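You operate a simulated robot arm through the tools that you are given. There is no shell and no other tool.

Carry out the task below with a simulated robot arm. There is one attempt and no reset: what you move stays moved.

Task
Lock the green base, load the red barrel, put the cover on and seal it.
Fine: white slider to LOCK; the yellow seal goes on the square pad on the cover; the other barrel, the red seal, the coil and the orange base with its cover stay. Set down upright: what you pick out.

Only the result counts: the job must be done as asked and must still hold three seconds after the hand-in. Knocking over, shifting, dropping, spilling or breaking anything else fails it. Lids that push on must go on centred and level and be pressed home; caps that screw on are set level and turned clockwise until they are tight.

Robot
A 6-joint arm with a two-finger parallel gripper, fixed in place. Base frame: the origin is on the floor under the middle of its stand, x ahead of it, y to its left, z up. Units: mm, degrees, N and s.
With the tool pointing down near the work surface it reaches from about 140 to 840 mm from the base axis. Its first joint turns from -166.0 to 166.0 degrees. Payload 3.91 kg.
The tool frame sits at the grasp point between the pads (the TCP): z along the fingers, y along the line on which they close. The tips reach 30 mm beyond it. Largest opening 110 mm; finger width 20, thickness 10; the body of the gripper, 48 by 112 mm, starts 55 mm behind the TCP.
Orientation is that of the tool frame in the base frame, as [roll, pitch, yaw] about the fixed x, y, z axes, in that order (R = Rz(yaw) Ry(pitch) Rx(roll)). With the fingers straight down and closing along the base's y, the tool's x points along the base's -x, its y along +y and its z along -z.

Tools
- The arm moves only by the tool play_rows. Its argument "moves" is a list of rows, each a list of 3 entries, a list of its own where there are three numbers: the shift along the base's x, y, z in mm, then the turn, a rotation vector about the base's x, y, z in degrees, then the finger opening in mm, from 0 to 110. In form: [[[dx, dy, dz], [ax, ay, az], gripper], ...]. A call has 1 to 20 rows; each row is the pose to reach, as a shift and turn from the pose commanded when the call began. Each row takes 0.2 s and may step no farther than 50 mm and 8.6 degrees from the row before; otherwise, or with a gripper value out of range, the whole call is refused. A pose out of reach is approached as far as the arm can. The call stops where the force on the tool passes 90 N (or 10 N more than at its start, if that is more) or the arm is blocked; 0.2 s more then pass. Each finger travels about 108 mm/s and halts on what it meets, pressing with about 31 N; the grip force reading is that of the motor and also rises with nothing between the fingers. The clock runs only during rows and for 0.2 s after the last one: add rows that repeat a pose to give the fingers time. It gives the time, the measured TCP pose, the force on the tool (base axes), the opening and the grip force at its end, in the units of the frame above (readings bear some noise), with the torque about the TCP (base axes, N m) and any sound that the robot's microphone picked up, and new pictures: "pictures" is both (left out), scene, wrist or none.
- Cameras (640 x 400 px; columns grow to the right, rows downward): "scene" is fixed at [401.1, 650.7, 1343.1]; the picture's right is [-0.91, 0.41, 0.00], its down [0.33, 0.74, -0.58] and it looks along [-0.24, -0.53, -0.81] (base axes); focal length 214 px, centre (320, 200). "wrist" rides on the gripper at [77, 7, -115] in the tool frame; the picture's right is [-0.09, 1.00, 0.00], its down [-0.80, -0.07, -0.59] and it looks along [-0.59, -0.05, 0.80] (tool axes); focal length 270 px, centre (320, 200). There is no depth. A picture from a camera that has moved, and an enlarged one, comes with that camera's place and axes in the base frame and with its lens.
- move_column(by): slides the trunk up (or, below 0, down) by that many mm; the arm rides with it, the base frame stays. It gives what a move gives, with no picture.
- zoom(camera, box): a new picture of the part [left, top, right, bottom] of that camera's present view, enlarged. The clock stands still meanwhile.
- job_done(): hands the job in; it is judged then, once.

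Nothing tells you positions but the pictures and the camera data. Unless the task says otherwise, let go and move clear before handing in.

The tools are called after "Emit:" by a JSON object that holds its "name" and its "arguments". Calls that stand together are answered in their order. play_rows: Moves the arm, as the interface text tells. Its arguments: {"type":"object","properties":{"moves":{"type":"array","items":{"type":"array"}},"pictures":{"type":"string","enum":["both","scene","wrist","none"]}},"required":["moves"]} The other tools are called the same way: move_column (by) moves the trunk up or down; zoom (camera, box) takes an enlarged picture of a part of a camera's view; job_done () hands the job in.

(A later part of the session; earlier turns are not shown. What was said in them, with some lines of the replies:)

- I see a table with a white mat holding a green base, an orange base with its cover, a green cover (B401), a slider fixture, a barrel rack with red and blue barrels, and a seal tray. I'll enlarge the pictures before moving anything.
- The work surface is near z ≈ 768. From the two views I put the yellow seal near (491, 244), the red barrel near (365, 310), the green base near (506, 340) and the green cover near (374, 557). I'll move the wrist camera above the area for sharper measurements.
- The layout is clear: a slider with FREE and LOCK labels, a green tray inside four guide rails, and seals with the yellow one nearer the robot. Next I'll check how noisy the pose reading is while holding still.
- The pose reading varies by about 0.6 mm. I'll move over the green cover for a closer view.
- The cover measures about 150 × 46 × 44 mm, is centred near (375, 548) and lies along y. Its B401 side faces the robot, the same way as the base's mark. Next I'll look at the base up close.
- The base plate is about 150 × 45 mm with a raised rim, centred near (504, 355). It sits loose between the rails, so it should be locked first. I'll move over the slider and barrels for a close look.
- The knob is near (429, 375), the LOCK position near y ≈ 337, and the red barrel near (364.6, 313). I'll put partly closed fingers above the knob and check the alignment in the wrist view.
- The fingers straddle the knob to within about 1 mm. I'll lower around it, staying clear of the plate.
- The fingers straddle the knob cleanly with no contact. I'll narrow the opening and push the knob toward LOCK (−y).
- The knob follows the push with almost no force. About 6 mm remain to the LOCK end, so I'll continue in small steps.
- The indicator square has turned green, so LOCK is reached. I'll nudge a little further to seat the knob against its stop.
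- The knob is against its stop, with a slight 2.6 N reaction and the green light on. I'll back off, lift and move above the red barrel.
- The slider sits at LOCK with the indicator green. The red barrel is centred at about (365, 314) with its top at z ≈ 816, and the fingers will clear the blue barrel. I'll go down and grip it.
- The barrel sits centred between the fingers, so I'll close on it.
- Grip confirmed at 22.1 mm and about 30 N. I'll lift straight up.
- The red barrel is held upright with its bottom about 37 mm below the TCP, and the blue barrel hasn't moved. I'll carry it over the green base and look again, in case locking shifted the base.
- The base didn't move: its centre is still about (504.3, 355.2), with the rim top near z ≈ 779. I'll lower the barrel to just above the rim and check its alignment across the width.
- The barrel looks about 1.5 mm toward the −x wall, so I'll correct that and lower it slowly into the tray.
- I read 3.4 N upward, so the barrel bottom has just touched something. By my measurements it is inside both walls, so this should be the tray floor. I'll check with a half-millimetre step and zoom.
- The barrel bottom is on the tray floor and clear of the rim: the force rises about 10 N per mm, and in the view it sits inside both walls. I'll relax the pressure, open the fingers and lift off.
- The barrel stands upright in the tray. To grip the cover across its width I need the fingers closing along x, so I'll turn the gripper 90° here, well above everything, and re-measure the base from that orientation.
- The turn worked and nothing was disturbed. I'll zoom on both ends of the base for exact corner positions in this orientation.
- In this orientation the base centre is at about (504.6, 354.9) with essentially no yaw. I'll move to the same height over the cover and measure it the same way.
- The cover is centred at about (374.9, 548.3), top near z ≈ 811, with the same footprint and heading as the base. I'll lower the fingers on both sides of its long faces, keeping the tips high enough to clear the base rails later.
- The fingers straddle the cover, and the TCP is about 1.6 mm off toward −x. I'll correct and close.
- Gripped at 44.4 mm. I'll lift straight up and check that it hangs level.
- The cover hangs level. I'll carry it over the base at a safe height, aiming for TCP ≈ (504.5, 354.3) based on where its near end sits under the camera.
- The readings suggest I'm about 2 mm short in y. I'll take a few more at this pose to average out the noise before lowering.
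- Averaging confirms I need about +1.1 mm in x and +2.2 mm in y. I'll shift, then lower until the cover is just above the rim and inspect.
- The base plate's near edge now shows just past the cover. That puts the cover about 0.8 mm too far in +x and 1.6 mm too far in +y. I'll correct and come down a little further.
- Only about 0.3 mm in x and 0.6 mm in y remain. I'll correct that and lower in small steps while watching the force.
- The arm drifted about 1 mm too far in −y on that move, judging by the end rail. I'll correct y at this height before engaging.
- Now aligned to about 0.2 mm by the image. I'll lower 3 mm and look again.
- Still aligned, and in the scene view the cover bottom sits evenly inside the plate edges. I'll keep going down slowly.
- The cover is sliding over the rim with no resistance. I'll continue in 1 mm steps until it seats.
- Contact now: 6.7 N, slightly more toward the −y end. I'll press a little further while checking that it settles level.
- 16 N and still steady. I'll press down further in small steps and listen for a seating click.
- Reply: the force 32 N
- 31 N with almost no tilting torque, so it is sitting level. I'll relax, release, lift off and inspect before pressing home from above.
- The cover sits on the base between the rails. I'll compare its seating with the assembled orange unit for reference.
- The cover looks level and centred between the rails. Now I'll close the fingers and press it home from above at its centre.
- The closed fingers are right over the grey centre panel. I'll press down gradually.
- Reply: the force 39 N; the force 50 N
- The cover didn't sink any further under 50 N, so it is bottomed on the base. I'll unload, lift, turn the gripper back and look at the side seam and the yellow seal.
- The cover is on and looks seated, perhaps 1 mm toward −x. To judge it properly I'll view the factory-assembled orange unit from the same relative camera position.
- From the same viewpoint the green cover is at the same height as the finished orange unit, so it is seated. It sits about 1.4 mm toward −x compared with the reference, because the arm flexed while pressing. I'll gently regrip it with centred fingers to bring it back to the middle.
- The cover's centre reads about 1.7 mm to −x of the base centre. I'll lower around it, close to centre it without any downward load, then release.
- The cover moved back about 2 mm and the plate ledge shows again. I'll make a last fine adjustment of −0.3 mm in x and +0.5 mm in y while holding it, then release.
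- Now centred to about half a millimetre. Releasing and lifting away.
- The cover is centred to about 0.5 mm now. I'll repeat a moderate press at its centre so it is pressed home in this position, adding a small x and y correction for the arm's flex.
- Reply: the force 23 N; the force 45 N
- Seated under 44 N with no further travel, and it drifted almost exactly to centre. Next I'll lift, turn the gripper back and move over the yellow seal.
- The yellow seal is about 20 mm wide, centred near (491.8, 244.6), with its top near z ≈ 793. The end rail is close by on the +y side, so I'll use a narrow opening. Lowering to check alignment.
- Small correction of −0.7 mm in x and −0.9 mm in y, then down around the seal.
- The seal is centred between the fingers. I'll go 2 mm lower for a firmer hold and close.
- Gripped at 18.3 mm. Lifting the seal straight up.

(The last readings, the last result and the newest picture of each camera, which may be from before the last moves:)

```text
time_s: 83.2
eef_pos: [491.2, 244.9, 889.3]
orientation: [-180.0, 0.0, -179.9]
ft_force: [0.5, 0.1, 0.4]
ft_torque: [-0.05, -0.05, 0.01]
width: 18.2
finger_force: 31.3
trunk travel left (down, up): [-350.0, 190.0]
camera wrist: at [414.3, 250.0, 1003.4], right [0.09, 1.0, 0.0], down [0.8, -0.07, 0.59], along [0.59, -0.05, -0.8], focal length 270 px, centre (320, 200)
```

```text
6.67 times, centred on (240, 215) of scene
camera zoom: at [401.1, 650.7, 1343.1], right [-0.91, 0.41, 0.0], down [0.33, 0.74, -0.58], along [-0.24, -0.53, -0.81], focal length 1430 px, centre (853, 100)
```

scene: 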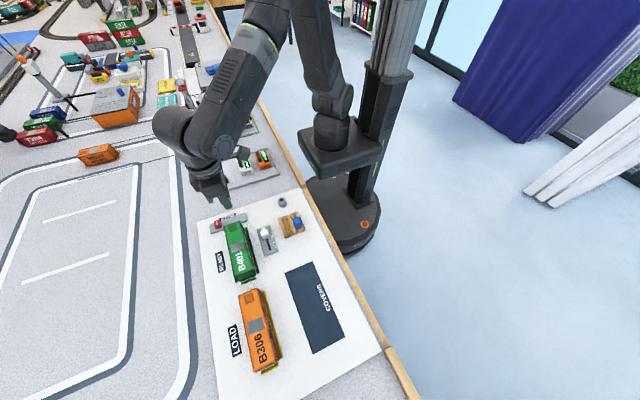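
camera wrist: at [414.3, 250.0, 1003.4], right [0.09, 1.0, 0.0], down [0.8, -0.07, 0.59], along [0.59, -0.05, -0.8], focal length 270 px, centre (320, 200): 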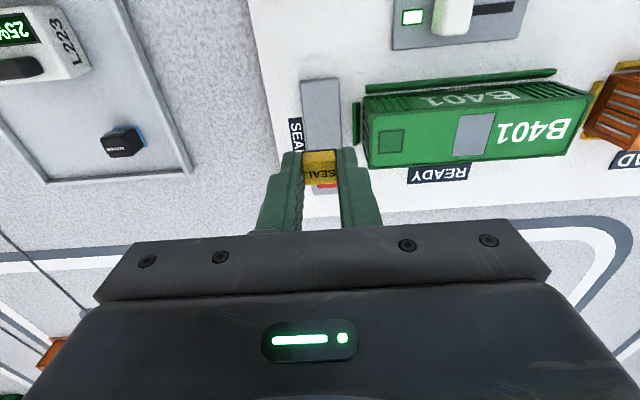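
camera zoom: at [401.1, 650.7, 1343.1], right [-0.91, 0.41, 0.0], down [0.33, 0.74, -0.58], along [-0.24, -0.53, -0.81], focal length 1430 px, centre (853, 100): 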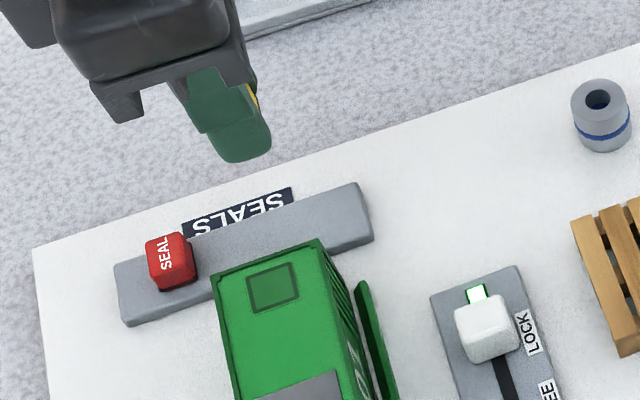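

The seal is held squarely and the red one hasn't moved. I'll carry it over the square pad, which I put at about (504.2, 295.2), and check alignment from above.

Emit:
{"name": "play_rows", "arguments": {"moves": [[[4, 17, 0], [0, 0, 0], 14], [[8, 34, 0], [0, 0, 0], 14], [[12.4, 50.7, 0], [0, 0, 0], 14], [[12.4, 50.7, -12], [0, 0, 0], 14], [[12.4, 50.7, -18], [0, 0, 0], 14], [[12.4, 50.7, -18], [0, 0, 0], 14]], "pictures": "both"}}

Emit:
{"name": "zoom", "arguments": {"camera": "wrist", "box": [240, 90, 400, 210]}}

Emit:
{"name": "zoom", "arguments": {"camera": "scene", "box": [205, 195, 265, 245]}}

```text
time_s: 84.6
eef_pos: [504.7, 295.5, 874.2]
orientation: [-180.0, 0.1, 179.9]
ft_force: [0.4, 0.7, -1.0]
ft_torque: [0.0, -0.03, 0.0]
width: 18.1
finger_force: 30.8
trunk travel left (down, up): [-350.0, 190.0]
camera wrist: at [427.1, 302.2, 987.1], right [0.09, 1.0, 0.0], down [0.8, -0.07, 0.59], along [0.59, -0.05, -0.8], focal length 270 px, centre (320, 200)
```

scene: 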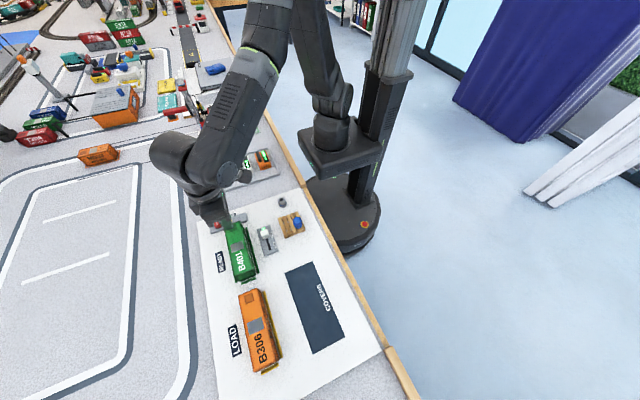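
wrist: 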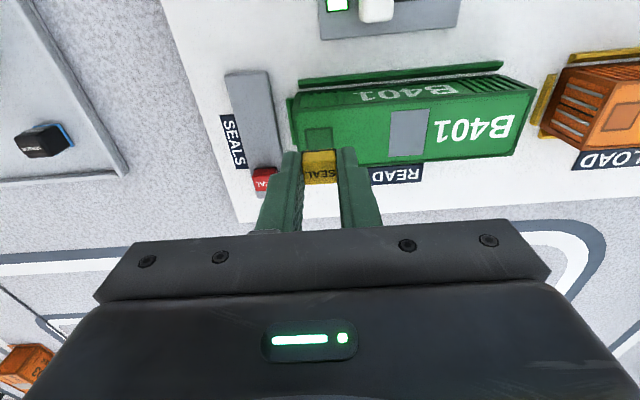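

```text
3.33 times, centred on (320, 150) of wrist
camera zoom: at [427.1, 302.2, 987.1], right [0.09, 1.0, 0.0], down [0.8, -0.07, 0.59], along [0.59, -0.05, -0.8], focal length 901 px, centre (320, 367)
```

zoom: 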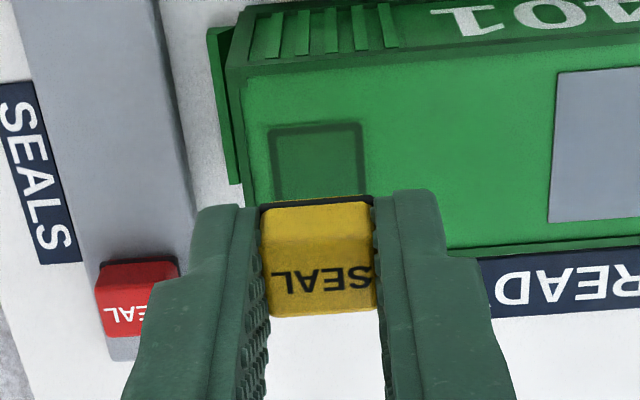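

```text
8.00 times, centred on (235, 220) of scene
camera zoom: at [401.1, 650.7, 1343.1], right [-0.91, 0.41, 0.0], down [0.33, 0.74, -0.58], along [-0.24, -0.53, -0.81], focal length 1716 px, centre (1000, 40)
```

zoom: 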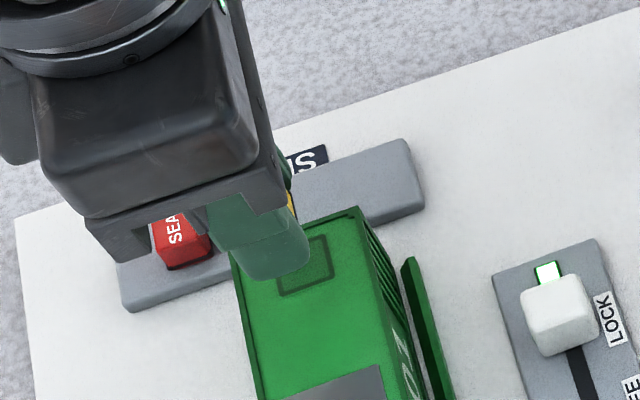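

The seal is near the pad. I'll shift about −1.5 mm in x and −0.6 mm in y and come down close to the pad to compare edges.

Emit:
{"name": "play_rows", "arguments": {"moves": [[[-1.5, -0.6, 0], [0, 0, 0], 14], [[-1.5, -0.6, -8], [0, 0, 0], 14], [[-1.5, -0.6, -15], [0, 0, 0], 14], [[-1.5, -0.6, -15], [0, 0, 0], 14]], "pictures": "wrist"}}

Emit:
{"name": "zoom", "arguments": {"camera": "wrist", "box": [270, 110, 370, 180]}}

Emit:
{"name": "zoom", "arguments": {"camera": "scene", "box": [220, 210, 260, 240]}}

```text
time_s: 85.6
eef_pos: [503.0, 294.5, 857.6]
orientation: [-179.9, 0.0, -179.9]
ft_force: [0.0, 0.8, 0.5]
ft_torque: [-0.02, 0.01, 0.02]
width: 18.1
finger_force: 31.0
trunk travel left (down, up): [-350.0, 190.0]
camera wrist: at [425.4, 300.9, 971.8], right [0.09, 1.0, 0.0], down [0.8, -0.07, 0.59], along [0.59, -0.05, -0.8], focal length 270 px, centre (320, 200)
```

wrist: 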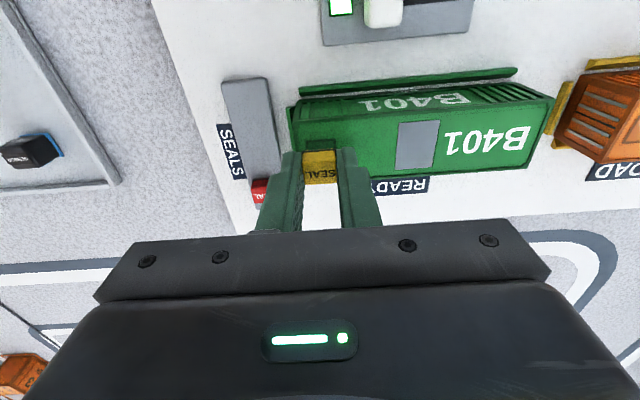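

```text
5.71 times, centred on (320, 145) of wrist
camera zoom: at [425.4, 300.9, 971.8], right [0.09, 1.0, 0.0], down [0.8, -0.07, 0.59], along [0.59, -0.05, -0.8], focal length 1544 px, centre (320, 514)
```

zoom: 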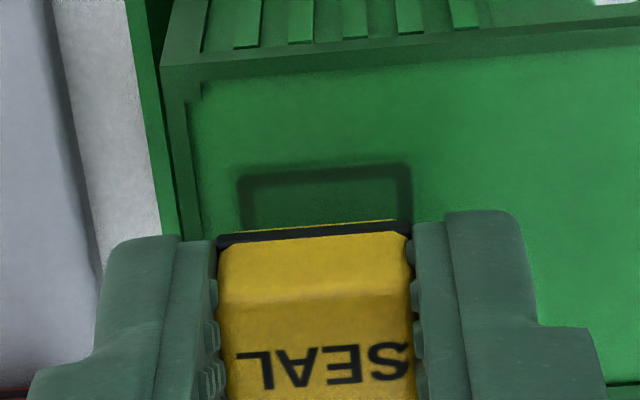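

```text
13.33 times, centred on (240, 225) of scene
camera zoom: at [401.1, 650.7, 1343.1], right [-0.91, 0.41, 0.0], down [0.33, 0.74, -0.58], along [-0.24, -0.53, -0.81], focal length 2860 px, centre (1387, -133)
```

zoom: 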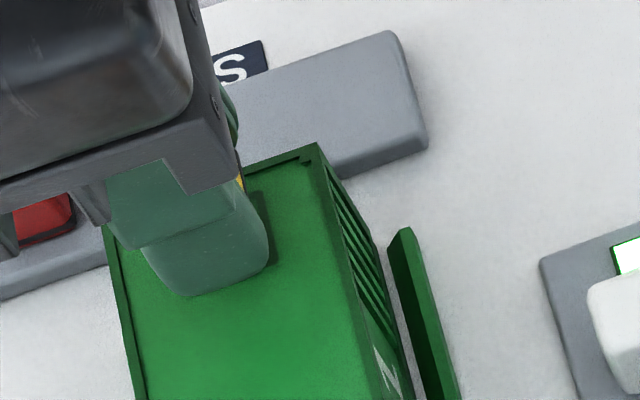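

The seal's base edge is still above the pad, so parallax limits the comparison. I'll come down until it's nearly touching so the edges lie in the same plane.

Emit:
{"name": "play_rows", "arguments": {"moves": [[[0, 0, -1.5], [0, 0, 0], 14], [[0, 0, -3], [0, 0, 0], 14], [[0, 0, -3], [0, 0, 0], 14]], "pictures": "wrist"}}

Emit:
{"name": "zoom", "arguments": {"camera": "wrist", "box": [270, 110, 370, 180]}}

```text
time_s: 86.4
eef_pos: [503.9, 294.3, 854.9]
orientation: [-180.0, 0.0, 179.9]
ft_force: [0.6, -0.3, -0.6]
ft_torque: [-0.01, 0.0, 0.01]
width: 18.2
finger_force: 31.2
trunk travel left (down, up): [-350.0, 190.0]
camera wrist: at [426.1, 301.1, 969.1], right [0.09, 1.0, 0.0], down [0.8, -0.07, 0.59], along [0.59, -0.05, -0.8], focal length 270 px, centre (320, 200)
```

wrist: 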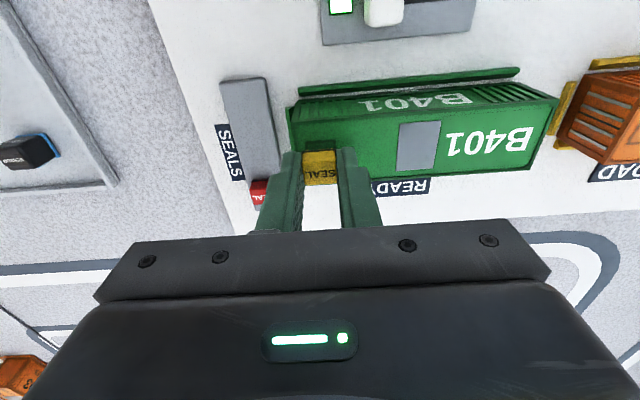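

```text
5.71 times, centred on (320, 145) of wrist
camera zoom: at [426.1, 301.1, 969.1], right [0.09, 1.0, 0.0], down [0.8, -0.07, 0.59], along [0.59, -0.05, -0.8], focal length 1544 px, centre (320, 514)
```

zoom: 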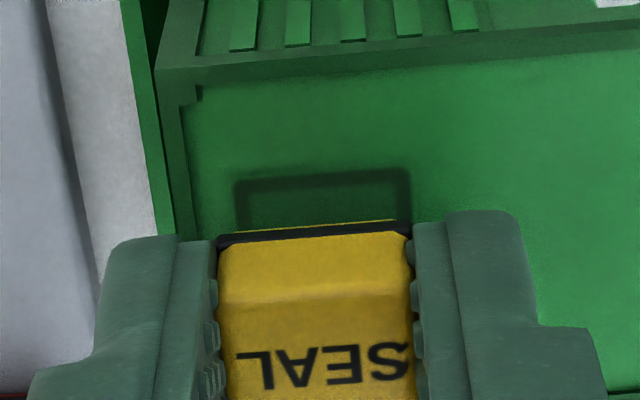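

Emit:
{"name": "play_rows", "arguments": {"moves": [[[0, 0, -1.5], [0, 0, 0], 14], [[0, 0, -3], [0, 0, 0], 14], [[0, 0, -3], [0, 0, 0], 14]], "pictures": "wrist"}}

Emit:
{"name": "zoom", "arguments": {"camera": "wrist", "box": [270, 110, 370, 180]}}

```text
time_s: 87.2
eef_pos: [504.0, 294.2, 850.7]
orientation: [-180.0, 0.0, 179.9]
ft_force: [0.0, 0.4, -0.6]
ft_torque: [0.01, 0.0, -0.03]
width: 18.4
finger_force: 30.9
trunk travel left (down, up): [-350.0, 190.0]
camera wrist: at [426.1, 300.6, 965.9], right [0.09, 1.0, 0.0], down [0.8, -0.07, 0.59], along [0.59, -0.05, -0.8], focal length 270 px, centre (320, 200)
```

wrist: 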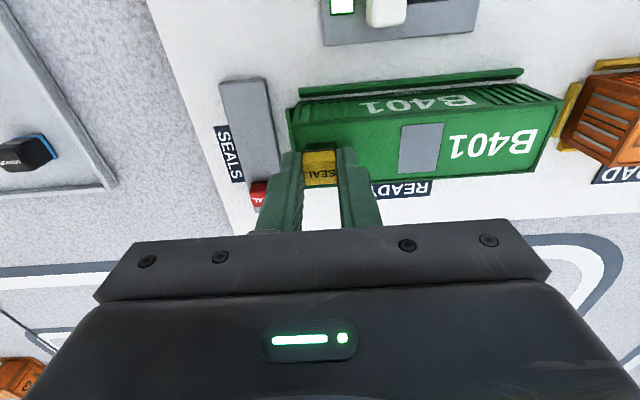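

```text
5.71 times, centred on (320, 145) of wrist
camera zoom: at [426.1, 300.6, 965.9], right [0.09, 1.0, 0.0], down [0.8, -0.07, 0.59], along [0.59, -0.05, -0.8], focal length 1544 px, centre (320, 514)
```

zoom: 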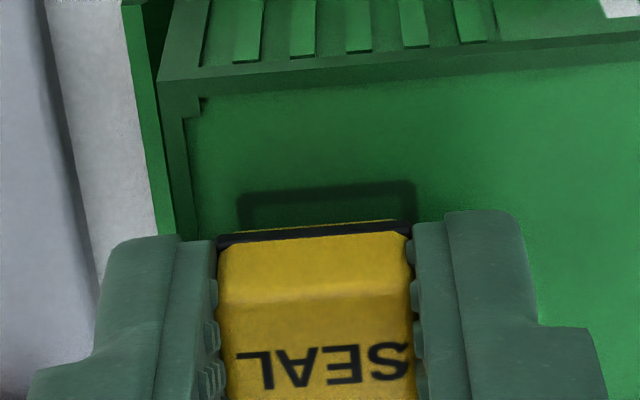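

Still no contact. The fingertips themselves would touch near TCP ≈ 847, so I'll approach in 1 mm steps.

Emit:
{"name": "play_rows", "arguments": {"moves": [[[0, 0, -1], [0, 0, 0], 14], [[0, 0, -2], [0, 0, 0], 14], [[0, 0, -2], [0, 0, 0], 14]], "pictures": "wrist"}}

Emit:
{"name": "zoom", "arguments": {"camera": "wrist", "box": [270, 110, 370, 180]}}

Emit:
{"name": "zoom", "arguments": {"camera": "scene", "box": [220, 210, 260, 240]}}

```text
time_s: 88.0
eef_pos: [502.9, 293.0, 850.3]
orientation: [179.9, 0.0, 180.0]
ft_force: [-0.7, 0.0, -0.4]
ft_torque: [0.0, -0.04, 0.01]
width: 18.2
finger_force: 31.0
trunk travel left (down, up): [-350.0, 190.0]
camera wrist: at [425.7, 300.5, 964.0], right [0.09, 1.0, 0.0], down [0.8, -0.07, 0.59], along [0.59, -0.05, -0.8], focal length 270 px, centre (320, 200)
```

wrist: 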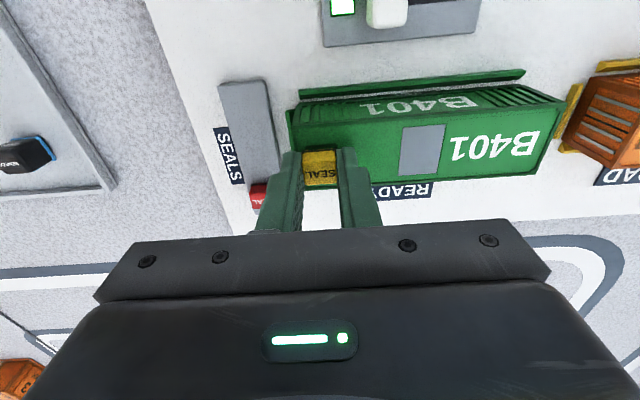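

```text
5.71 times, centred on (320, 145) of wrist
camera zoom: at [425.7, 300.5, 964.0], right [0.09, 1.0, 0.0], down [0.8, -0.07, 0.59], along [0.59, -0.05, -0.8], focal length 1544 px, centre (320, 514)
```

zoom: 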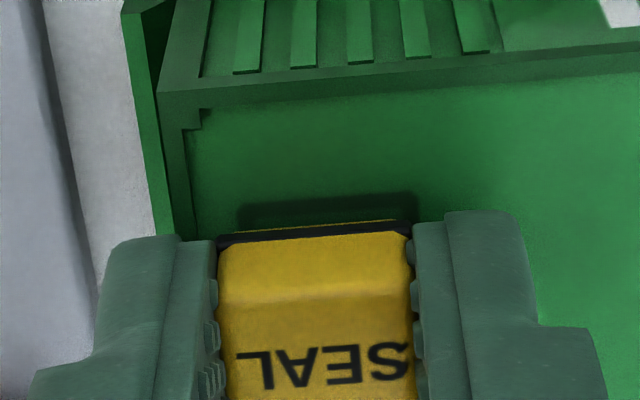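

```text
13.33 times, centred on (240, 225) of scene
camera zoom: at [401.1, 650.7, 1343.1], right [-0.91, 0.41, 0.0], down [0.33, 0.74, -0.58], along [-0.24, -0.53, -0.81], focal length 2860 px, centre (1387, -133)
```

zoom: 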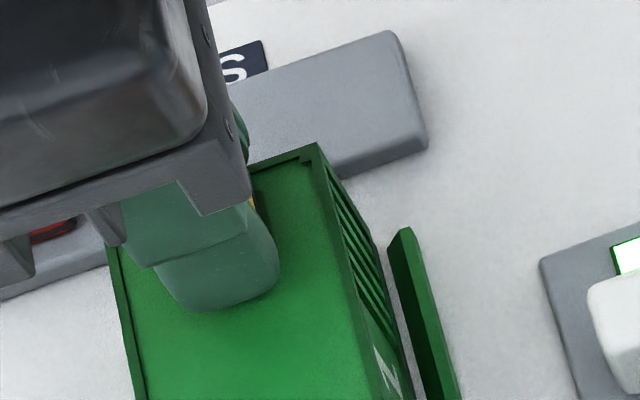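

Edges are converging: the seal is about 1 mm too far in +x and 1.2 mm too far in −y relative to the pad. I'll correct and continue down.

Emit:
{"name": "play_rows", "arguments": {"moves": [[[-0.8, 1.2, 0], [0, 0, 0], 14], [[-0.8, 1.2, -1], [0, 0, 0], 14], [[-0.8, 1.2, -1], [0, 0, 0], 14]], "pictures": "wrist"}}

Emit:
{"name": "zoom", "arguments": {"camera": "wrist", "box": [270, 110, 370, 180]}}

```text
time_s: 88.8
eef_pos: [502.3, 295.4, 848.2]
orientation: [179.9, 0.0, 180.0]
ft_force: [0.0, -0.6, 0.1]
ft_torque: [-0.01, -0.01, -0.01]
width: 18.3
finger_force: 30.6
trunk travel left (down, up): [-350.0, 190.0]
camera wrist: at [424.8, 301.3, 962.9], right [0.09, 1.0, 0.0], down [0.8, -0.07, 0.59], along [0.59, -0.05, -0.8], focal length 270 px, centre (320, 200)
```

wrist: 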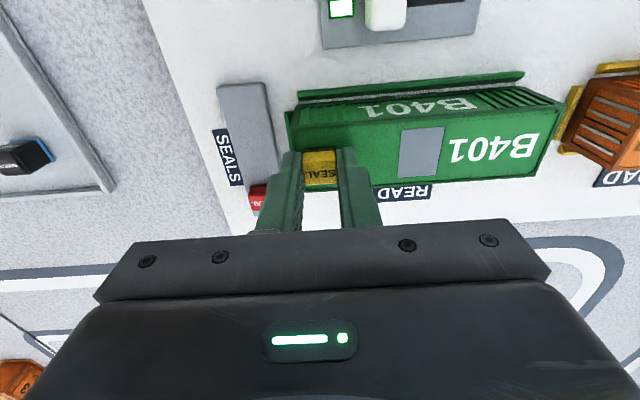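

```text
5.71 times, centred on (320, 145) of wrist
camera zoom: at [424.8, 301.3, 962.9], right [0.09, 1.0, 0.0], down [0.8, -0.07, 0.59], along [0.59, -0.05, -0.8], focal length 1544 px, centre (320, 514)
```

zoom: 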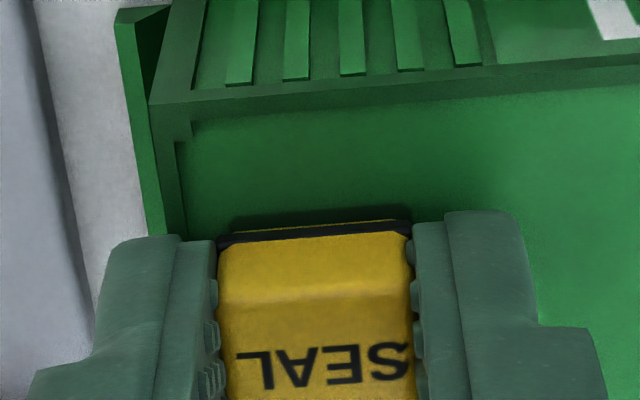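

Emit:
{"name": "play_rows", "arguments": {"moves": [[[0, 0.4, -0.7], [0, 0, 0], 14], [[0, 0.4, -1.2], [0, 0, 0], 14], [[0, 0.4, -1.2], [0, 0, 0], 14]], "pictures": "wrist"}}

Emit:
{"name": "zoom", "arguments": {"camera": "wrist", "box": [270, 110, 370, 180]}}

```text
time_s: 89.6
eef_pos: [503.3, 295.5, 847.2]
orientation: [179.9, 0.0, 179.9]
ft_force: [-0.3, 0.0, 0.1]
ft_torque: [-0.03, -0.02, -0.01]
width: 18.4
finger_force: 31.1
trunk travel left (down, up): [-350.0, 190.0]
camera wrist: at [425.1, 302.2, 961.8], right [0.09, 1.0, 0.0], down [0.8, -0.07, 0.59], along [0.59, -0.05, -0.8], focal length 270 px, centre (320, 200)
```

wrist: 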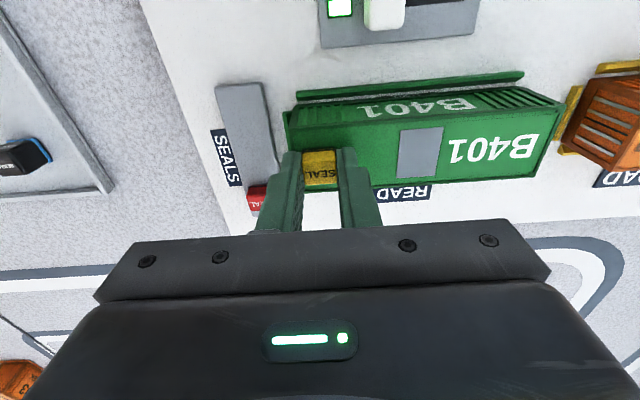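

```text
5.71 times, centred on (320, 145) of wrist
camera zoom: at [425.1, 302.2, 961.8], right [0.09, 1.0, 0.0], down [0.8, -0.07, 0.59], along [0.59, -0.05, -0.8], focal length 1544 px, centre (320, 514)
```

zoom: 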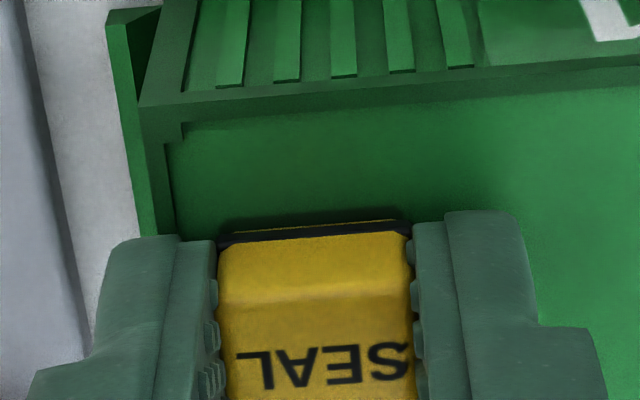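

Emit:
{"name": "play_rows", "arguments": {"moves": [[[0, -0.3, -0.6], [0, 0, 0], 14], [[0, -0.3, -1], [0, 0, 0], 14], [[0, -0.3, -1], [0, 0, 0], 14]], "pictures": "none"}}

Emit:
{"name": "zoom", "arguments": {"camera": "wrist", "box": [270, 110, 370, 180]}}

```text
time_s: 90.4
eef_pos: [502.0, 294.4, 846.7]
orientation: [179.9, 0.0, -179.9]
ft_force: [1.4, 1.9, 9.5]
ft_torque: [0.04, -0.07, 0.0]
width: 18.3
finger_force: 30.8
trunk travel left (down, up): [-350.0, 190.0]
```

```text
5.71 times, centred on (320, 145) of wrist
camera zoom: at [424.6, 301.8, 961.3], right [0.09, 1.0, 0.0], down [0.8, -0.07, 0.6], along [0.59, -0.05, -0.8], focal length 1544 px, centre (320, 514)
```

zoom: 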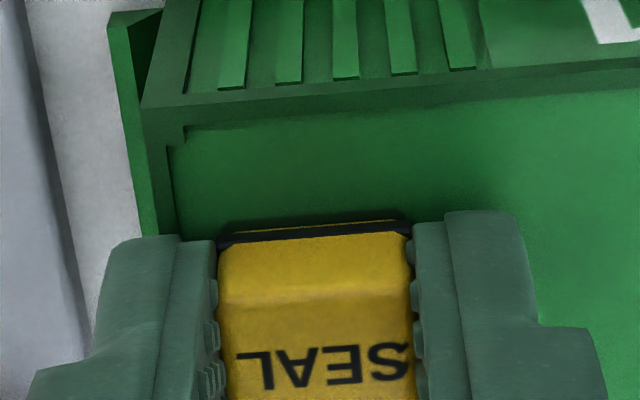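

Contact at about 9.5 N with the seal inside the pad outline. I'll ease the pressure slightly, open the fingers and retreat straight up.

Emit:
{"name": "play_rows", "arguments": {"moves": [[[0, 0, 0.4], [0, 0, 0], 14], [[0, 0, 0.5], [0, 0, 0], 19], [[0, 0, 0.5], [0, 0, 0], 24], [[0, 0, 0.5], [0, 0, 0], 30], [[0, 0, 0.5], [0, 0, 0], 32], [[0, 0, 8], [0, 0, 0], 32], [[0, 0, 25], [0, 0, 0], 34], [[0, 0, 60], [0, 0, 0], 50], [[0, 0, 90], [0, 0, 0], 80], [[0, 0, 90], [0, 0, 0], 80]], "pictures": "both"}}

Emit:
{"name": "zoom", "arguments": {"camera": "wrist", "box": [220, 40, 400, 160]}}

Emit:
{"name": "zoom", "arguments": {"camera": "scene", "box": [215, 205, 265, 245]}}

Emit:
{"name": "zoom", "arguments": {"camera": "scene", "box": [200, 190, 310, 300]}}

```text
time_s: 92.6
eef_pos: [504.1, 295.3, 936.0]
orientation: [180.0, 0.0, -179.9]
ft_force: [-0.2, -0.3, -0.3]
ft_torque: [0.02, -0.01, 0.02]
width: 79.9
finger_force: 0.0
trunk travel left (down, up): [-350.0, 190.0]
camera wrist: at [426.0, 301.4, 1050.4], right [0.09, 1.0, 0.0], down [0.8, -0.07, 0.59], along [0.59, -0.05, -0.8], focal length 270 px, centre (320, 200)
```

scene: 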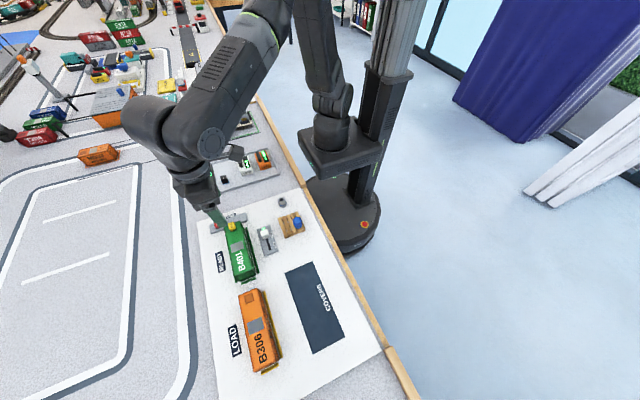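
wrist: 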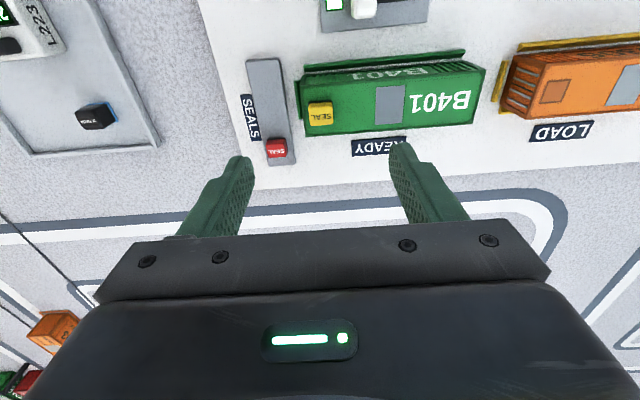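

```text
3.33 times, centred on (310, 100) of wrist
camera zoom: at [426.0, 301.4, 1050.4], right [0.09, 1.0, 0.0], down [0.8, -0.07, 0.59], along [0.59, -0.05, -0.8], focal length 901 px, centre (353, 533)
```

zoom: 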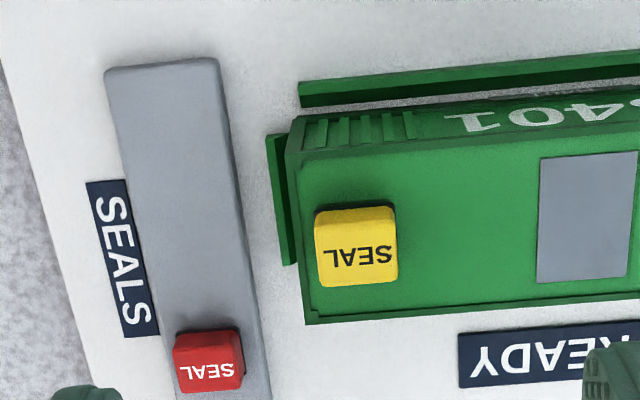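

```text
10.00 times, centred on (240, 225) of scene
camera zoom: at [401.1, 650.7, 1343.1], right [-0.91, 0.41, 0.0], down [0.33, 0.74, -0.58], along [-0.24, -0.53, -0.81], focal length 2145 px, centre (1120, -50)
```

zoom: 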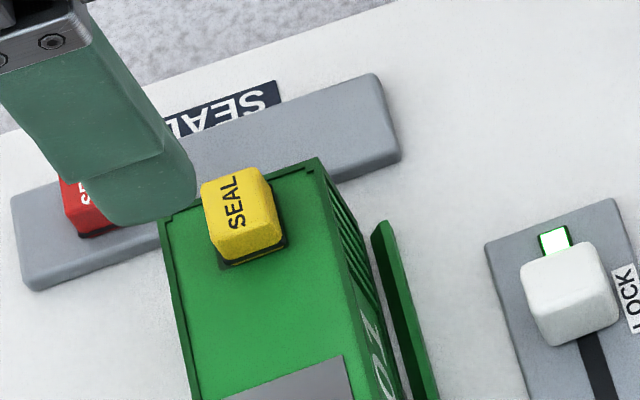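

```text
3.64 times, centred on (255, 245) of scene
camera zoom: at [401.1, 650.7, 1343.1], right [-0.91, 0.41, 0.0], down [0.33, 0.74, -0.58], along [-0.24, -0.53, -0.81], focal length 780 px, centre (556, 36)
```

zoom: 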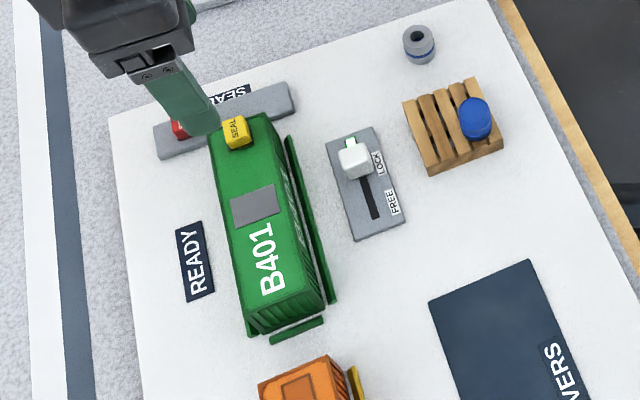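

The seal is on the pad, upright. I'll zoom in closely to check how well it's centred.

Emit:
{"name": "zoom", "arguments": {"camera": "scene", "box": [232, 218, 252, 234]}}

Emit:
{"name": "zoom", "arguments": {"camera": "wrist", "box": [295, 90, 350, 136]}}

Emit:
{"name": "zoom", "arguments": {"camera": "wrist", "box": [290, 40, 490, 145]}}

```text
16.00 times, centred on (242, 226) of scene
camera zoom: at [401.1, 650.7, 1343.1], right [-0.91, 0.41, 0.0], down [0.33, 0.74, -0.58], along [-0.24, -0.53, -0.81], focal length 3432 px, centre (1568, -216)
```

zoom: 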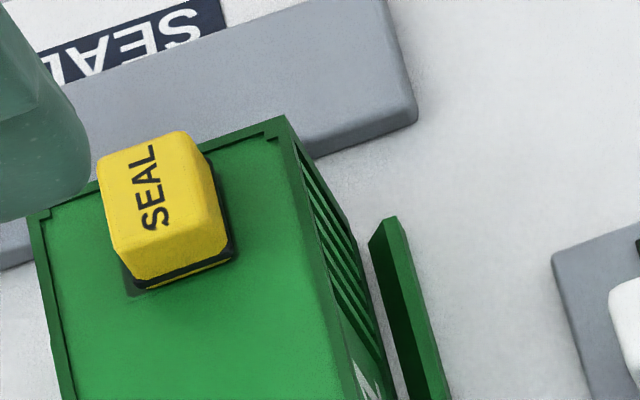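

```text
8.70 times, centred on (322, 113) of wrist
camera zoom: at [426.0, 301.4, 1050.4], right [0.09, 1.0, 0.0], down [0.8, -0.07, 0.59], along [0.59, -0.05, -0.8], focal length 2350 px, centre (298, 956)
```

zoom: 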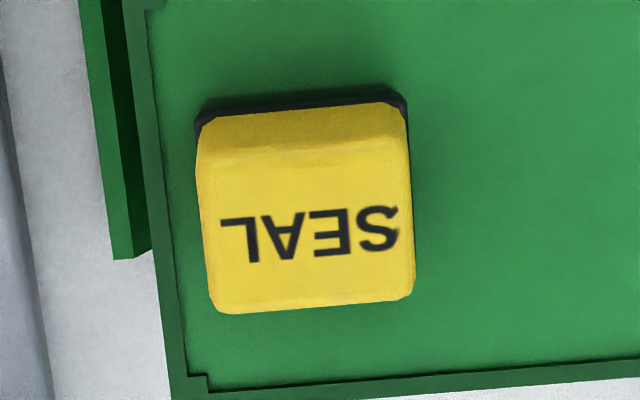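

```text
3.20 times, centred on (390, 92) of wrist
camera zoom: at [426.0, 301.4, 1050.4], right [0.09, 1.0, 0.0], down [0.8, -0.07, 0.59], along [0.59, -0.05, -0.8], focal length 865 px, centre (96, 544)
```

zoom: 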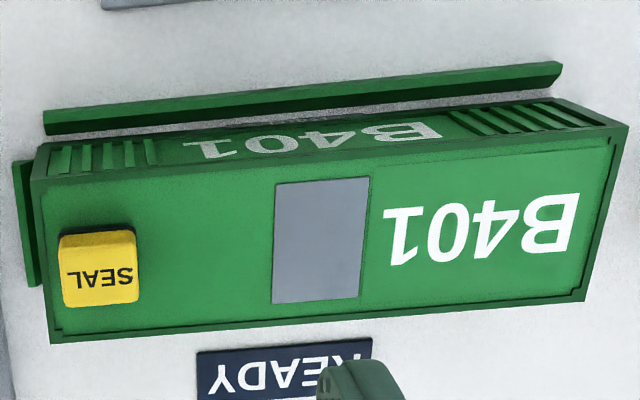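

The seal sits on the pad, within roughly a millimetre of centre. I'll verify that the cover didn't shift while I placed the seal, and that everything else is in place.

Emit:
{"name": "zoom", "arguments": {"camera": "scene", "box": [235, 268, 263, 284]}}

Emit:
{"name": "zoom", "arguments": {"camera": "wrist", "box": [290, 45, 350, 85]}}

Emit:
{"name": "zoom", "arguments": {"camera": "wrist", "box": [420, 40, 500, 90]}}

Emit:
{"name": "zoom", "arguments": {"camera": "scene", "box": [200, 190, 320, 390]}}

```text
16.00 times, centred on (249, 276) of scene
camera zoom: at [401.1, 650.7, 1343.1], right [-0.91, 0.41, 0.0], down [0.33, 0.74, -0.58], along [-0.24, -0.53, -0.81], focal length 3432 px, centre (1456, -1016)
```

zoom: 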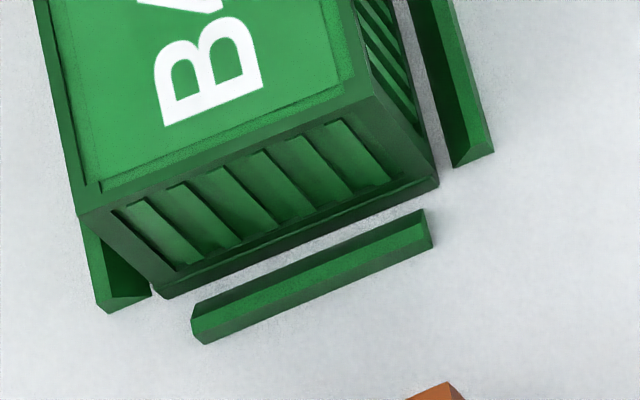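

```text
10.00 times, centred on (320, 65) of wrist
camera zoom: at [426.0, 301.4, 1050.4], right [0.09, 1.0, 0.0], down [0.8, -0.07, 0.59], along [0.59, -0.05, -0.8], focal length 2703 px, centre (320, 1550)
```

zoom: 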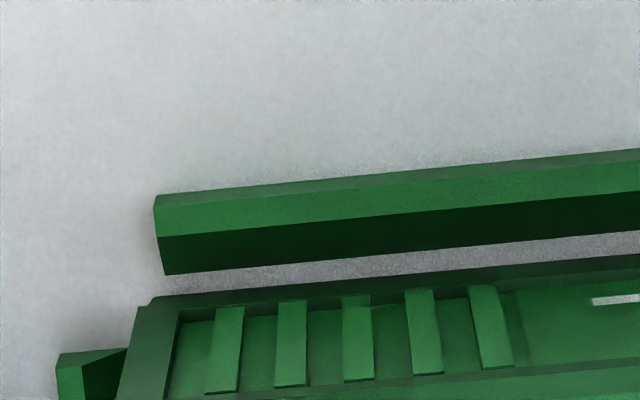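

```text
8.00 times, centred on (460, 65) of wrist
camera zoom: at [426.0, 301.4, 1050.4], right [0.09, 1.0, 0.0], down [0.8, -0.07, 0.59], along [0.59, -0.05, -0.8], focal length 2162 px, centre (-800, 1280)
```

zoom: 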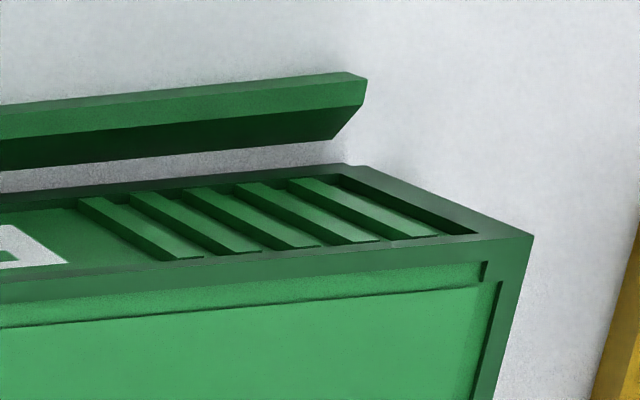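

```text
2.00 times, centred on (260, 290) of scene
camera zoom: at [401.1, 650.7, 1343.1], right [-0.91, 0.41, 0.0], down [0.33, 0.74, -0.58], along [-0.24, -0.53, -0.81], focal length 429 px, centre (440, 20)
```

zoom: 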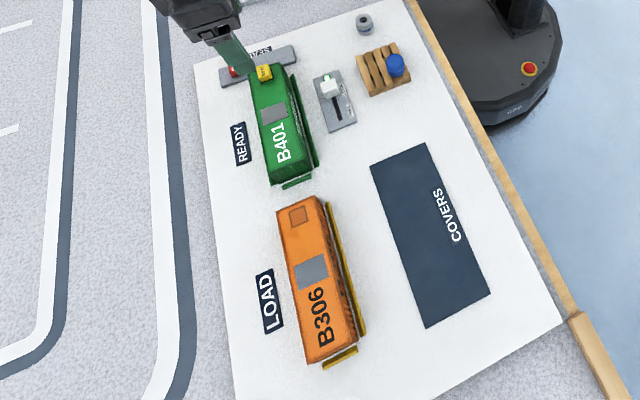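

All four steps check out. The slider is at LOCK with the green light on, and the cover is level at the same height as the finished orange unit. The yellow seal is upright on its pad, and the blue barrel, coil, red seal and orange unit haven't moved. I'll move the arm well clear and take a last look.

Emit:
{"name": "play_rows", "arguments": {"moves": [[[0, 0, 30], [0, 0, 0], 80], [[0, 0, 65], [0, 0, 0], 80], [[-35, 0, 90], [0, 0, 0], 80], [[-75, 0, 100], [0, 0, 0], 80], [[-115, 0, 110], [0, 0, 0], 80], [[-150, 0, 120], [0, 0, 0], 80], [[-150, 0, 120], [0, 0, 0], 80], [[-150, 0, 120], [0, 0, 0], 80]], "pictures": "both"}}

Emit:
{"name": "zoom", "arguments": {"camera": "scene", "box": [200, 190, 310, 300]}}

Emit:
{"name": "zoom", "arguments": {"camera": "wrist", "box": [220, 80, 460, 230]}}

Emit:
{"name": "zoom", "arguments": {"camera": "scene", "box": [225, 212, 253, 234]}}

```text
time_s: 94.4
eef_pos: [352.3, 296.1, 1054.5]
orientation: [180.0, 0.1, 179.9]
ft_force: [0.1, 0.8, -0.2]
ft_torque: [0.01, -0.02, -0.01]
width: 80.1
finger_force: 0.1
trunk travel left (down, up): [-350.0, 190.0]
camera wrist: at [274.2, 302.0, 1169.3], right [0.09, 1.0, 0.0], down [0.8, -0.07, 0.59], along [0.59, -0.05, -0.8], focal length 270 px, centre (320, 200)
```

scene: 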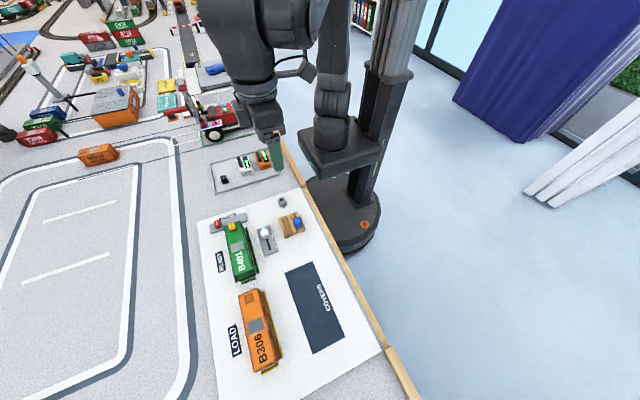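
wrist: 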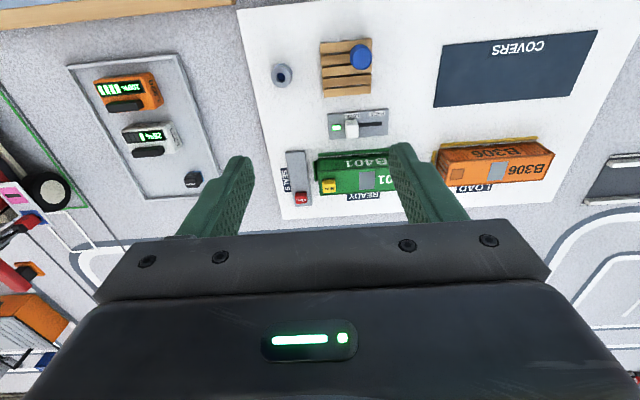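

```text
3.64 times, centred on (255, 245) of scene
camera zoom: at [401.1, 650.7, 1343.1], right [-0.91, 0.41, 0.0], down [0.33, 0.74, -0.58], along [-0.24, -0.53, -0.81], focal length 780 px, centre (556, 36)
```

zoom: 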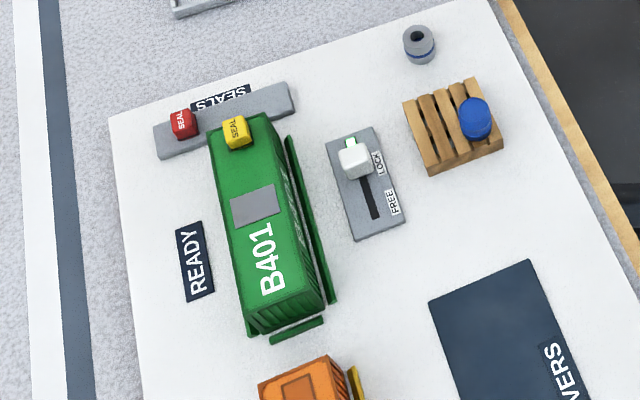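

```text
2.67 times, centred on (340, 155) of wrist
camera zoom: at [274.2, 302.0, 1169.3], right [0.09, 1.0, 0.0], down [0.8, -0.07, 0.59], along [0.59, -0.05, -0.8], focal length 721 px, centre (267, 320)
```

zoom: 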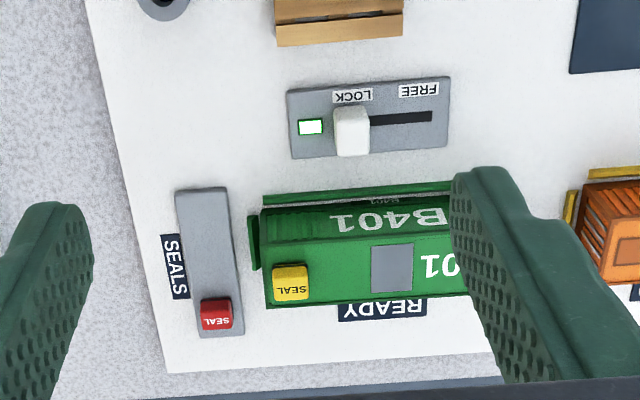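

```text
16.00 times, centred on (239, 223) of scene
camera zoom: at [401.1, 650.7, 1343.1], right [-0.91, 0.41, 0.0], down [0.33, 0.74, -0.58], along [-0.24, -0.53, -0.81], focal length 3432 px, centre (1616, -168)
```

zoom: 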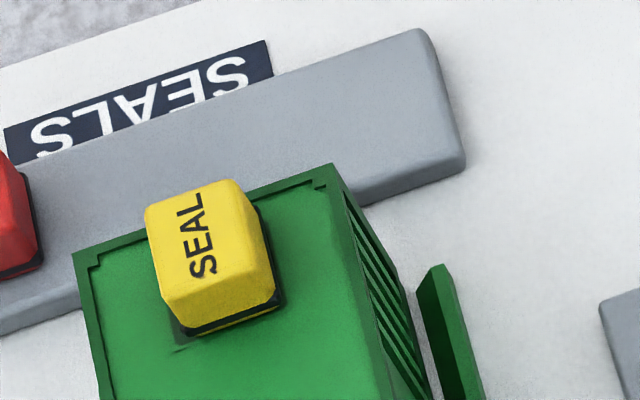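

Everything is in its final state and the arm is clear. The slider is on LOCK with the green light, the red barrel is in the base, the cover is seated and the yellow seal is on the square pad about 1 mm off centre. The other objects haven't moved, so I'm handing in.

Emit:
{"name": "job_done", "arguments": {}}

```text
The job is handed in.
```

The job is done and handed in; I haven't seen the judge's result.

- **Lock:** the white slider is at LOCK and its indicator light is green.
- **Barrel:** the red barrel stands upright inside the green base.
- **Cover:** the green cover is on level and was pressed down with about 45–50 N. Its top is at the same height as the finished orange unit's. It ended about 1 mm off centre on the base.
- **Seal:** the yellow seal sits upright on the square pad, also about 1 mm off centre.

The blue barrel, the red seal, the coil and the orange base with its cover showed no movement in the last pictures. The gripper was open and well clear at hand-in.
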